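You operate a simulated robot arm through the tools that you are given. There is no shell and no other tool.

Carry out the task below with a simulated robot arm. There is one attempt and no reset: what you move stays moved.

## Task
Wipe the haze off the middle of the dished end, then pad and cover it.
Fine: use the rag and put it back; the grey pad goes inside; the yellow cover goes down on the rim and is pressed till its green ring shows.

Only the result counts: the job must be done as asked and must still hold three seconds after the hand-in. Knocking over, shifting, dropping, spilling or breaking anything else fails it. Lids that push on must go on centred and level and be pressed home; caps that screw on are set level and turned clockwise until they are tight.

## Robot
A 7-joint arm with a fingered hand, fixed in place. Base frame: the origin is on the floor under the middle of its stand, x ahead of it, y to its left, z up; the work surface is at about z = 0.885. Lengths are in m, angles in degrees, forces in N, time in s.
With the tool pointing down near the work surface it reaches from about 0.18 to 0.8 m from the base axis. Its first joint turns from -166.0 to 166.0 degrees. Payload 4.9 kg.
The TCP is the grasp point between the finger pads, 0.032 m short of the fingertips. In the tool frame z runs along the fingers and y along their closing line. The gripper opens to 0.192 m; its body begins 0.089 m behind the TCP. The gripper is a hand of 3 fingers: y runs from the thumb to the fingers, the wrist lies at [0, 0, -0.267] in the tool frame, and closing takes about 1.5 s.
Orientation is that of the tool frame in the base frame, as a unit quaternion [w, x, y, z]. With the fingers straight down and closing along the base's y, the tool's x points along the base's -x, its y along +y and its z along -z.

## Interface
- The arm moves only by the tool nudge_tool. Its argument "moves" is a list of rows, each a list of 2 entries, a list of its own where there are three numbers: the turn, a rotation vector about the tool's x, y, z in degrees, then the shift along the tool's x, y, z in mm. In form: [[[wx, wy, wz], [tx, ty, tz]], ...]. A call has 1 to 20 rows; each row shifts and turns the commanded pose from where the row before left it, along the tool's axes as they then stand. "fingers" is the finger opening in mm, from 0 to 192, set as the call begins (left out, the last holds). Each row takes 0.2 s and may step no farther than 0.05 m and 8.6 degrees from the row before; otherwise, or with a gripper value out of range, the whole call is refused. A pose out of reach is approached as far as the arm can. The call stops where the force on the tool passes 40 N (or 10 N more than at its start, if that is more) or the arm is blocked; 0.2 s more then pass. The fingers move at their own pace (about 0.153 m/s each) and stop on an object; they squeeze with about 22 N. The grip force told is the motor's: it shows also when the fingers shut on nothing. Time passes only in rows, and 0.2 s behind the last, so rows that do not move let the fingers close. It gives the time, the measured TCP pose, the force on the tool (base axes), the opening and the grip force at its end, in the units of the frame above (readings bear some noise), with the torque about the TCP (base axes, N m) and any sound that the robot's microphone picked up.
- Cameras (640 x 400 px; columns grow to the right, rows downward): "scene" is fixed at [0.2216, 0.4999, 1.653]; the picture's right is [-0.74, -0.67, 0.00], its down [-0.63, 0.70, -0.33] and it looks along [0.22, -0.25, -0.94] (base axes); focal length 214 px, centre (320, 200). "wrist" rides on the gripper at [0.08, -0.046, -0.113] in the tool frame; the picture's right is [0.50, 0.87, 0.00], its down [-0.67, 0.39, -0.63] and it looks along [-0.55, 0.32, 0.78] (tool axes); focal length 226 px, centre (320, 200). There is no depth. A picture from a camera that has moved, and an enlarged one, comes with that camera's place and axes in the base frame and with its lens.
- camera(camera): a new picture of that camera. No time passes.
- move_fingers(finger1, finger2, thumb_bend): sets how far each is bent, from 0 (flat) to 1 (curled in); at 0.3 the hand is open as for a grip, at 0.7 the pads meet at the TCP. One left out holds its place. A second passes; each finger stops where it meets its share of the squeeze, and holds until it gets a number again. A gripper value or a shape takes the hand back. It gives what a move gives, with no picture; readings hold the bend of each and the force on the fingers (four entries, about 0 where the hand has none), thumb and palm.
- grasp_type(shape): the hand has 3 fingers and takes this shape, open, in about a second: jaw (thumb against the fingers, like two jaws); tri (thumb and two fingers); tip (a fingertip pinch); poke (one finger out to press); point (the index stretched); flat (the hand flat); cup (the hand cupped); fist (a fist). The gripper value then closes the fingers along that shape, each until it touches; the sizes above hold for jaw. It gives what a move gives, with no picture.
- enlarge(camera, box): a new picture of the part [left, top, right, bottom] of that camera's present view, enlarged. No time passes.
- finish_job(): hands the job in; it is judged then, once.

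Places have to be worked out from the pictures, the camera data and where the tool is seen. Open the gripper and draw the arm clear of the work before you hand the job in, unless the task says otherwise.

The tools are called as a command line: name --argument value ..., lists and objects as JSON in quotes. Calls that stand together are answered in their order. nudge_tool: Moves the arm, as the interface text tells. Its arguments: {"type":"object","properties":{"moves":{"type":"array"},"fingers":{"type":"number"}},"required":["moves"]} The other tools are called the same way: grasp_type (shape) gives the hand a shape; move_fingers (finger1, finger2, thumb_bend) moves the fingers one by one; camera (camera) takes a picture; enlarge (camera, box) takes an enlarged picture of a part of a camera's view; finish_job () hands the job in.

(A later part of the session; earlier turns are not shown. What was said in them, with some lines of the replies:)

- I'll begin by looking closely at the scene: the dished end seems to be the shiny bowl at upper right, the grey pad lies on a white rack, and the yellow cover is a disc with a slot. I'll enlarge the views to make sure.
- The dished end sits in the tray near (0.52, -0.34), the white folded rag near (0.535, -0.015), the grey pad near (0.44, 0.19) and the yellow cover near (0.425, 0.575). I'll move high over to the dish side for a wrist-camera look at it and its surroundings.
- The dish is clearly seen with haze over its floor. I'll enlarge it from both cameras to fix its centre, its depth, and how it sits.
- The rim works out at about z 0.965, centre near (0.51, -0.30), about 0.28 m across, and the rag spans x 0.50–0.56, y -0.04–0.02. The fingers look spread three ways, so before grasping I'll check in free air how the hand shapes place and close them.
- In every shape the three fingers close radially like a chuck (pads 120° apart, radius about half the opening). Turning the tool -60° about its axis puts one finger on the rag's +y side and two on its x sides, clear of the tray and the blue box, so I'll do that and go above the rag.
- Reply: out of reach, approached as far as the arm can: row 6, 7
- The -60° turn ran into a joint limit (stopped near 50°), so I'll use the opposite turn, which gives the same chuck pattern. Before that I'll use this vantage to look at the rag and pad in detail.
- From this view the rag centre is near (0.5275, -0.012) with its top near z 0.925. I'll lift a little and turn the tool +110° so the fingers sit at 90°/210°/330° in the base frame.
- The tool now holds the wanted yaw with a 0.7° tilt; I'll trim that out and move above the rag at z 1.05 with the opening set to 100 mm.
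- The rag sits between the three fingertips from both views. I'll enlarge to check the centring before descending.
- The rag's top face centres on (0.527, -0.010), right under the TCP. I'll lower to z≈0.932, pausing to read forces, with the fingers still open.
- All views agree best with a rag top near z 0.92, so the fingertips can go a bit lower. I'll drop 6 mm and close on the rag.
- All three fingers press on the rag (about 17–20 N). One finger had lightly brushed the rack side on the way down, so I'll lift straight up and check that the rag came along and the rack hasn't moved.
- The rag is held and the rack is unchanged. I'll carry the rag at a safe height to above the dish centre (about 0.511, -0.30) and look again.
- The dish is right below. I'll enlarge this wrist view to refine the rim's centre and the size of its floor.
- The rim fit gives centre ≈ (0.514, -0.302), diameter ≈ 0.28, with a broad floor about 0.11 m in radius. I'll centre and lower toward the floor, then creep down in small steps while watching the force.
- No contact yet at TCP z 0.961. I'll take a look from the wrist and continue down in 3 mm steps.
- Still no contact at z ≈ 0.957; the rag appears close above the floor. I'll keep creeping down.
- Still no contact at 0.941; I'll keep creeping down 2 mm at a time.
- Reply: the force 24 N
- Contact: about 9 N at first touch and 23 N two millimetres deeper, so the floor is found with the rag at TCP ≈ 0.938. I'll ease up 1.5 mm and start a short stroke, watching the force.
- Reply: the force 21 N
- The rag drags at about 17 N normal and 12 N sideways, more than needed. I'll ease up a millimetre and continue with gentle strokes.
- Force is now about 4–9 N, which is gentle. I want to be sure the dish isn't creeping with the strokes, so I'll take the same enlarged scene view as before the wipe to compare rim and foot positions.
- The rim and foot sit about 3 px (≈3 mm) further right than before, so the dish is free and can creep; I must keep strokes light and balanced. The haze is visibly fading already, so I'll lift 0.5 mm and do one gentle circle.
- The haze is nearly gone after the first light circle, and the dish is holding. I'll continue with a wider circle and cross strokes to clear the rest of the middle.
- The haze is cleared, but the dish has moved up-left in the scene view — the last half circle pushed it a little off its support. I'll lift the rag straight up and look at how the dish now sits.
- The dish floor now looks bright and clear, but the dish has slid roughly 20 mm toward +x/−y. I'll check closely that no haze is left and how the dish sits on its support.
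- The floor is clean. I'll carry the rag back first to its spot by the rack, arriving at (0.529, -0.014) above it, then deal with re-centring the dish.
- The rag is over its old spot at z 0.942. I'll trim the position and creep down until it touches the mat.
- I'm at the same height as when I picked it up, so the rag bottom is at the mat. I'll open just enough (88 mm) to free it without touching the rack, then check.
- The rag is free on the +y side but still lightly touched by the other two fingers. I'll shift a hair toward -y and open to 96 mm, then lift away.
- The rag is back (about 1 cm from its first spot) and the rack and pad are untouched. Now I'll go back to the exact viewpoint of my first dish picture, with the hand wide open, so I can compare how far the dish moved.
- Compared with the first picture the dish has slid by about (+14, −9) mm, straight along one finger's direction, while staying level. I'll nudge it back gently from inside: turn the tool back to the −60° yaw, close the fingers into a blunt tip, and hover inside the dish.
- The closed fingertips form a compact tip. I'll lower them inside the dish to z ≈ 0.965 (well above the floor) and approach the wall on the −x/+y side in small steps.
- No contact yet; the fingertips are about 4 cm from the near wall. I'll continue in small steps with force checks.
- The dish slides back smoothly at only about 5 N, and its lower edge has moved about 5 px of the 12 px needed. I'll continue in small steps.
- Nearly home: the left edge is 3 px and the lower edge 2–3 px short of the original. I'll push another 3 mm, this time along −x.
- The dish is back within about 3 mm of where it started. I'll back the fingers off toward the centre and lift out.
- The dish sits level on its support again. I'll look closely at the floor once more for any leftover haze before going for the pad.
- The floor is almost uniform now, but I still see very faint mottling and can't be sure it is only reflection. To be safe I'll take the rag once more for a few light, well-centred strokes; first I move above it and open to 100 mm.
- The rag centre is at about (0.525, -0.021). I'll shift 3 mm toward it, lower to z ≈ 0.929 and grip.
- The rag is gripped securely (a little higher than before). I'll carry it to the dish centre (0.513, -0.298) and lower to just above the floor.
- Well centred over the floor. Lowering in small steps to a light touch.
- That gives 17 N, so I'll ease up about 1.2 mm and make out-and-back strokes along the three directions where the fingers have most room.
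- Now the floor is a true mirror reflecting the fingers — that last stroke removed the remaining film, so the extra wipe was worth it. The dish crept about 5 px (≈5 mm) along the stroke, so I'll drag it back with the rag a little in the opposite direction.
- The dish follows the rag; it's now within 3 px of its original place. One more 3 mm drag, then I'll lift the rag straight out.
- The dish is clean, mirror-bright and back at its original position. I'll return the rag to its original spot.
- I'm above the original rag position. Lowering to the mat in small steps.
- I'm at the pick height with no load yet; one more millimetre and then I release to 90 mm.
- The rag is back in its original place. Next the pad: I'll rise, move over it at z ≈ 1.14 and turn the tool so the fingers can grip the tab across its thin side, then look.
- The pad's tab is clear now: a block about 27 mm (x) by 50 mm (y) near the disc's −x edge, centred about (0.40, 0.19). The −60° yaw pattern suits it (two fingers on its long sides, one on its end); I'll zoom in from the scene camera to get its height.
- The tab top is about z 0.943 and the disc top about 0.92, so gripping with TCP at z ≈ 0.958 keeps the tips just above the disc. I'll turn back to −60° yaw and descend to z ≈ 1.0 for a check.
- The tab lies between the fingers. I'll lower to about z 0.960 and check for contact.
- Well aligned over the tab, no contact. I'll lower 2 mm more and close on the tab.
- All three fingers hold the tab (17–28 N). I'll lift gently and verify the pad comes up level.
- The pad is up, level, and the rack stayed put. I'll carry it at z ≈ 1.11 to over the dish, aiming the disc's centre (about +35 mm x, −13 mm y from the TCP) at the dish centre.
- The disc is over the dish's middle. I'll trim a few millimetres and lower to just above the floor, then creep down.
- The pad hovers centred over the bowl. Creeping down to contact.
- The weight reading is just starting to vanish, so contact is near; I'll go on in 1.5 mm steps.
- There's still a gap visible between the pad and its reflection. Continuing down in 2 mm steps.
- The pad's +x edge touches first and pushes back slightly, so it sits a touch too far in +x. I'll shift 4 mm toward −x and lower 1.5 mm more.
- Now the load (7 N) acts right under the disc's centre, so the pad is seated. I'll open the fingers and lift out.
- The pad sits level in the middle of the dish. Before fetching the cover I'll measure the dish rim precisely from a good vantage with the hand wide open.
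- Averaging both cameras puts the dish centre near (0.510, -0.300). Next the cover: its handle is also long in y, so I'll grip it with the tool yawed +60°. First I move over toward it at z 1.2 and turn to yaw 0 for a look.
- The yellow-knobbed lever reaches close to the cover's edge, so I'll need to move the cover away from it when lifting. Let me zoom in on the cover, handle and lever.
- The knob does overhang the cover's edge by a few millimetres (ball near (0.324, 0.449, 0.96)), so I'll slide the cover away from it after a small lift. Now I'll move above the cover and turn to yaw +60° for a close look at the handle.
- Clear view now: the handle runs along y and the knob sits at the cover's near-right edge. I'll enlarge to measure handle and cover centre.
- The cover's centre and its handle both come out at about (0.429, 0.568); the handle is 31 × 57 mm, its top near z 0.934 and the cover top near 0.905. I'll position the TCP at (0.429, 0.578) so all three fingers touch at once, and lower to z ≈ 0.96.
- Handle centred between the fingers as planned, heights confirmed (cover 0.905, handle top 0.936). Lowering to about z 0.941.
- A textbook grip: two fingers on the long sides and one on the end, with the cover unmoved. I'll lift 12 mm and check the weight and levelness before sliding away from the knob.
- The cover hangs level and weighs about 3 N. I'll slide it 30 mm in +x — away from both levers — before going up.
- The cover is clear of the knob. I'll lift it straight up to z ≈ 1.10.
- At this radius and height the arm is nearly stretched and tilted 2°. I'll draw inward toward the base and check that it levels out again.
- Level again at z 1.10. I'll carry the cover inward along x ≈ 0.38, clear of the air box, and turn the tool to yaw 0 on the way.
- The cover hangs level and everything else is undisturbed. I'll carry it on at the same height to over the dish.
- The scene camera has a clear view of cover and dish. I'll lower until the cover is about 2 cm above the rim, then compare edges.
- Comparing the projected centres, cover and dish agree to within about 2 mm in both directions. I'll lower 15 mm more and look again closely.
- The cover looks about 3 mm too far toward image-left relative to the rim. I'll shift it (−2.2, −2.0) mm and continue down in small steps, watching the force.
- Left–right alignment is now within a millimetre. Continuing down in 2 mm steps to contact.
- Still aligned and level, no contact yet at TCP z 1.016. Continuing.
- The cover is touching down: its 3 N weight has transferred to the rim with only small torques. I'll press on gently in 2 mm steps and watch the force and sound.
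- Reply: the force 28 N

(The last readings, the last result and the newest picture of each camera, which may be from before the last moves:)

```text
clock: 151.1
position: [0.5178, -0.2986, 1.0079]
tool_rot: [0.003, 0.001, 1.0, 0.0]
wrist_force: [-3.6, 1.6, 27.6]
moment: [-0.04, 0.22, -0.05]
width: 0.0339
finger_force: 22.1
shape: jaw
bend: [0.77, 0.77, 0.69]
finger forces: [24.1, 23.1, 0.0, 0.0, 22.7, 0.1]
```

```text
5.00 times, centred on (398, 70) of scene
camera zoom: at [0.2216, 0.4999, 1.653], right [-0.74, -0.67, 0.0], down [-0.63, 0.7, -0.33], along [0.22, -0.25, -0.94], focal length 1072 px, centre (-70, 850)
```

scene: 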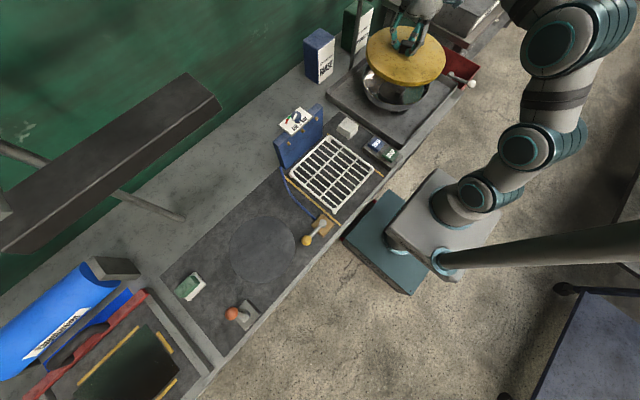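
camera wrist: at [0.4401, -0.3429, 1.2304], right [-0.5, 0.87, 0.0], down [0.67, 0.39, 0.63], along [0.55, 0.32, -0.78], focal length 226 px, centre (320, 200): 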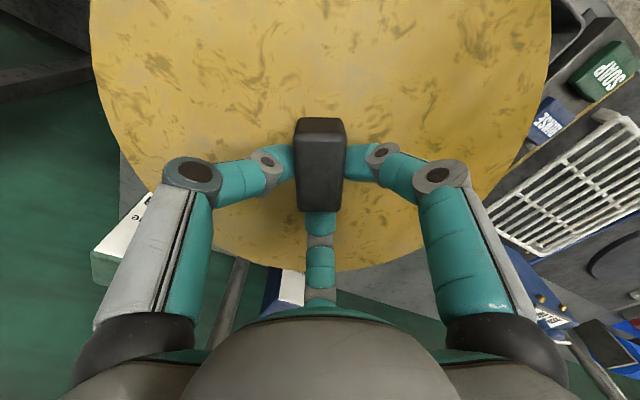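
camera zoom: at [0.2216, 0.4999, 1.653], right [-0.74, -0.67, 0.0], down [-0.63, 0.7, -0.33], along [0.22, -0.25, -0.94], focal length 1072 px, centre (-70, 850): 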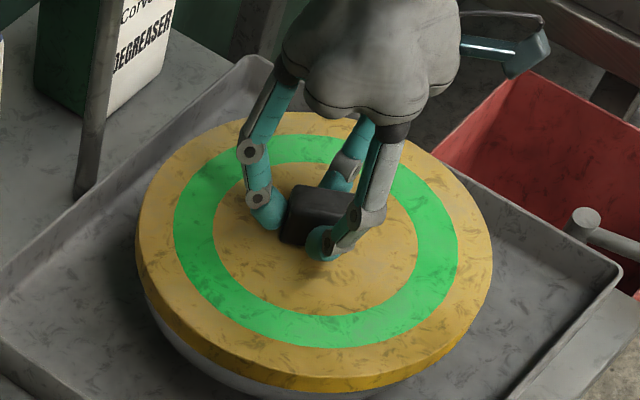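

The green ring shows at 27.6 N with the cover level. I'll ease the pressure off, then open the fingers and check that the ring stays.

nudge_tool --moves '[[[0, 0, 0], [0, 0, -1.5]], [[0, 0, 0], [0, 0, -1.5]], [[0, 0, 0], [0, 0, 0]]]'

enlarge --camera "scene" --box '[350, 30, 446, 110]'

```text
clock: 151.9
position: [0.5181, -0.2972, 1.0095]
tool_rot: [0.001, 0.001, 1.0, 0.0]
wrist_force: [6.1, -3.3, 14.7]
moment: [-0.18, -0.09, 0.08]
width: 0.034
finger_force: 21.9
shape: jaw
bend: [0.77, 0.77, 0.69]
finger forces: [20.1, 23.1, 0.0, 0.0, 25.9, 0.1]
```

```text
5.00 times, centred on (398, 70) of scene
camera zoom: at [0.2216, 0.4999, 1.653], right [-0.74, -0.67, 0.0], down [-0.63, 0.7, -0.33], along [0.22, -0.25, -0.94], focal length 1072 px, centre (-70, 850)
```

zoom: 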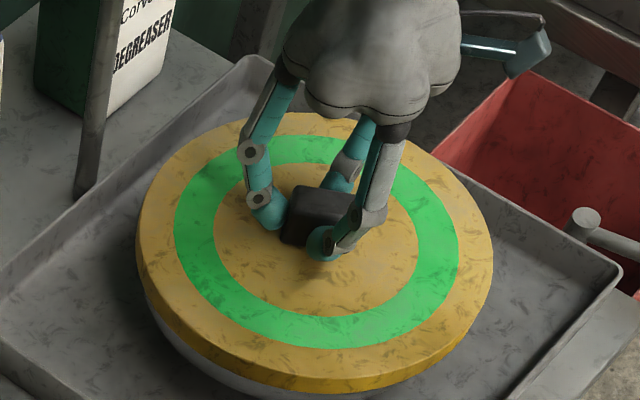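

The ring stays; there's still about 15 N of load, so I'll ease off another 1.5 mm, then open.

nudge_tool --moves '[[[0, 0, 0], [0, 0, -1.5]], [[0, 0, 0], [0, 0, 0]]]'

nudge_tool --moves '[[[0, 0, 0], [0, 0, 0]], [[0, 0, 0], [0, 0, 0]], [[0, 0, 0], [0, 0, 0]], [[0, 0, 0], [0, 0, 0]], [[0, 0, 0], [0, 0, 0]]]' --fingers 80

enlarge --camera "scene" --box '[350, 30, 446, 110]'

```text
clock: 152.5
position: [0.5175, -0.2968, 1.0086]
tool_rot: [-0.001, 0.001, 1.0, 0.0]
wrist_force: [2.7, -1.2, 5.4]
moment: [-0.08, -0.02, 0.04]
width: 0.0336
finger_force: 22.3
shape: jaw
bend: [0.77, 0.77, 0.69]
finger forces: [20.1, 21.7, 0.0, 0.1, 23.0, 0.1]
```

```text
clock: 153.7
position: [0.518, -0.2961, 1.0116]
tool_rot: [-0.001, 0.002, 1.0, 0.0]
wrist_force: [0.0, -0.3, -0.6]
moment: [-0.01, 0.03, -0.02]
width: 0.0797
finger_force: 0.1
shape: jaw
bend: [0.41, 0.41, 0.7]
finger forces: [0.0, 0.0, 0.0, 0.0, 0.0, 0.0]
```

```text
5.00 times, centred on (398, 70) of scene
camera zoom: at [0.2216, 0.4999, 1.653], right [-0.74, -0.67, 0.0], down [-0.63, 0.7, -0.33], along [0.22, -0.25, -0.94], focal length 1072 px, centre (-70, 850)
```

zoom: 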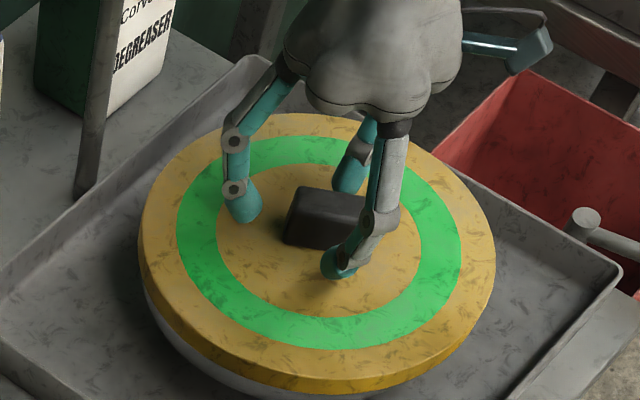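

The cover is free and its ring stays green. I'll lift straight up and draw clear.

nudge_tool --moves '[[[0, 0, 0], [0, 0, -5]], [[0, 0, 0], [0, 0, -15]], [[0, 0, 0], [0, 0, -30]], [[0, 0, 0], [0, 0, -45]], [[0, 0, 0], [0, 0, -45]], [[0, 0, 0], [0, 0, -40]], [[0, 0, 0], [20, 30, 0]], [[0, 0, 0], [20, 35, 0]], [[0, 0, 0], [20, 35, 0]], [[0, 0, 0], [0, 40, 0]], [[0, 0, 0], [0, 40, 0]], [[0, 0, 0], [0, 40, 0]], [[0, 0, 0], [0, 0, 0]]]'

camera --camera "scene"

enlarge --camera "scene" --box '[320, 30, 480, 130]'

enlarge --camera "scene" --box '[260, 90, 420, 190]'

```text
clock: 156.5
position: [0.4562, -0.0775, 1.191]
tool_rot: [0.001, 0.0, 1.0, -0.001]
wrist_force: [-0.9, 0.3, -0.5]
moment: [-0.01, 0.03, 0.03]
width: 0.08
finger_force: 0.1
shape: jaw
bend: [0.41, 0.41, 0.7]
finger forces: [0.0, 0.0, 0.0, 0.0, 0.0, 0.1]
```

```text
taken
```

scene: 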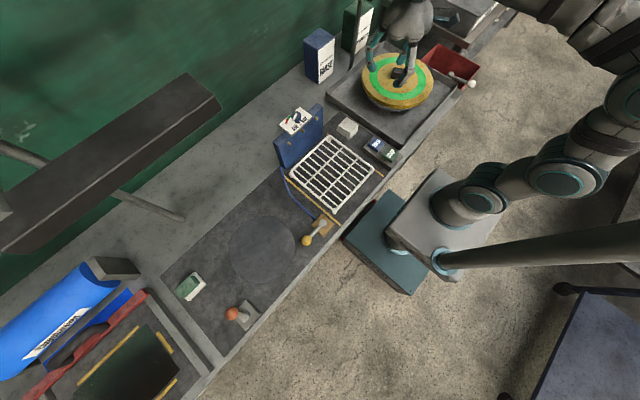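

```text
4.00 times, centred on (400, 80) of scene
camera zoom: at [0.2216, 0.4999, 1.653], right [-0.74, -0.67, 0.0], down [-0.63, 0.7, -0.33], along [0.22, -0.25, -0.94], focal length 858 px, centre (0, 680)
```

zoom: 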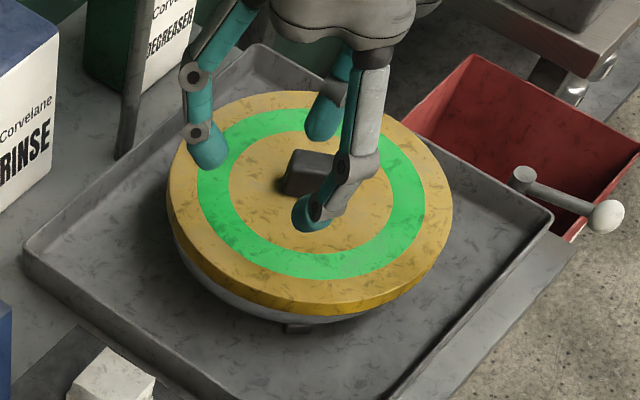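

```text
4.00 times, centred on (340, 140) of scene
camera zoom: at [0.2216, 0.4999, 1.653], right [-0.74, -0.67, 0.0], down [-0.63, 0.7, -0.33], along [0.22, -0.25, -0.94], focal length 858 px, centre (240, 440)
```

zoom: 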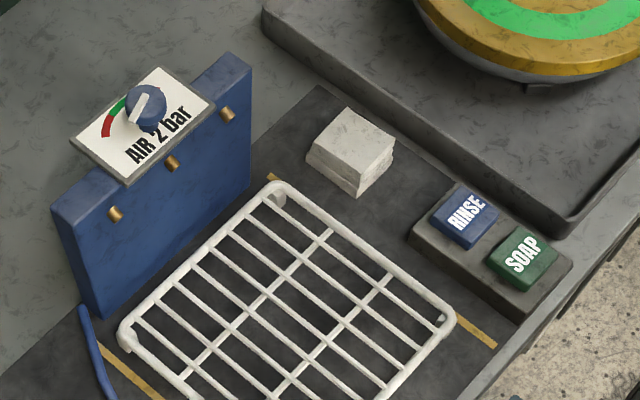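

The cover sits level and centred with its green ring showing, the rag is in place and nothing else has moved. I'll draw the arm further clear with the hand open and wait a moment to check that it all holds.

nudge_tool --moves '[[[0, 0, 0], [10, 40, -5]], [[0, 0, 0], [10, 40, -5]], [[0, 0, 0], [10, 40, -5]], [[0, 0, 0], [10, 40, -5]], [[0, 0, 0], [0, 0, 0]], [[0, 0, 0], [0, 0, 0]], [[0, 0, 0], [0, 0, 0]], [[0, 0, 0], [0, 0, 0]], [[0, 0, 0], [0, 0, 0]], [[0, 0, 0], [0, 0, 0]], [[0, 0, 0], [0, 0, 0]], [[0, 0, 0], [0, 0, 0]], [[0, 0, 0], [0, 0, 0]], [[0, 0, 0], [0, 0, 0]], [[0, 0, 0], [0, 0, 0]]]' --fingers 192

enlarge --camera "scene" --box '[320, 30, 480, 130]'

camera --camera "scene"

```text
clock: 159.7
position: [0.4192, 0.0814, 1.2113]
tool_rot: [0.001, 0.001, 1.0, 0.0]
wrist_force: [0.4, -0.4, 1.2]
moment: [-0.01, -0.02, 0.02]
width: 0.192
finger_force: 0.0
shape: jaw
bend: [0.3, 0.3, 0.3]
finger forces: [0.0, 0.0, 0.1, 0.0, 0.0, 0.0]
```

```text
4.00 times, centred on (400, 80) of scene
camera zoom: at [0.2216, 0.4999, 1.653], right [-0.74, -0.67, 0.0], down [-0.63, 0.7, -0.33], along [0.22, -0.25, -0.94], focal length 858 px, centre (0, 680)
```

zoom: 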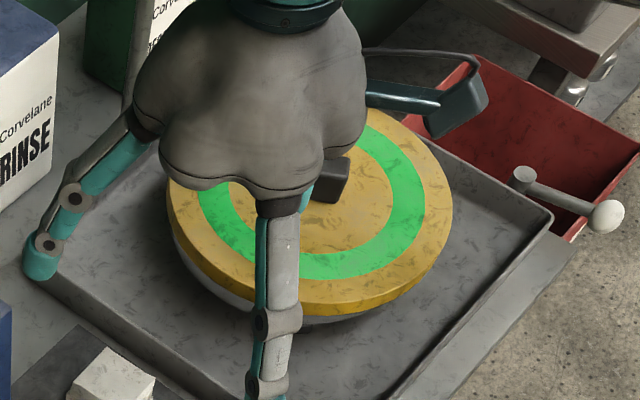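

```text
taken
```

scene: 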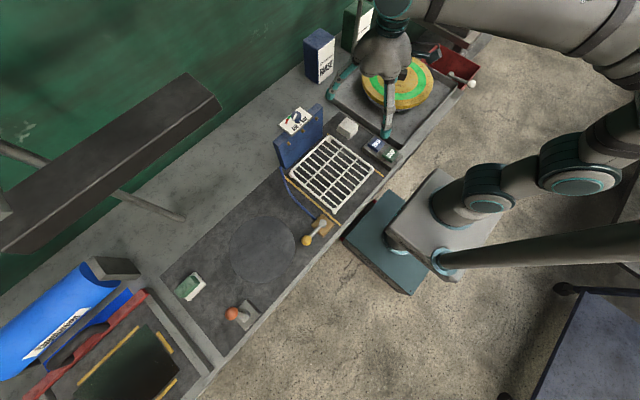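

The ring is still green after several seconds, the hand is open and clear, and the rag, rack, levers and other things are where they belong. I'm handing the job in.

finish_job

```text
The job is handed in.
```

The job is done and handed in. I haven't had the verdict back.

- **Wipe:** the haze is off the middle of the dish, and the floor now reflects like a mirror. It took two passes, because a faint film was still there after the first.
- **Rag:** it is back within a few millimetres of where it started.
- **Pad:** the grey pad sits level in the middle of the dish.
- **Cover:** the yellow cover is on the rim, centred and level. The green ring appeared at about 28 N and was still showing about eight seconds after I eased off.

**Dish shift:** while wiping, a finger pushed the dish about 16 mm off its place. I slid it back, and it ended within 1–2 mm of where it began, going by the fixed camera.

One finger also pressed lightly on the white rack (about 6 N) during the first rag pick-up, and the rack did not move. The levers, boxes and other items look untouched.
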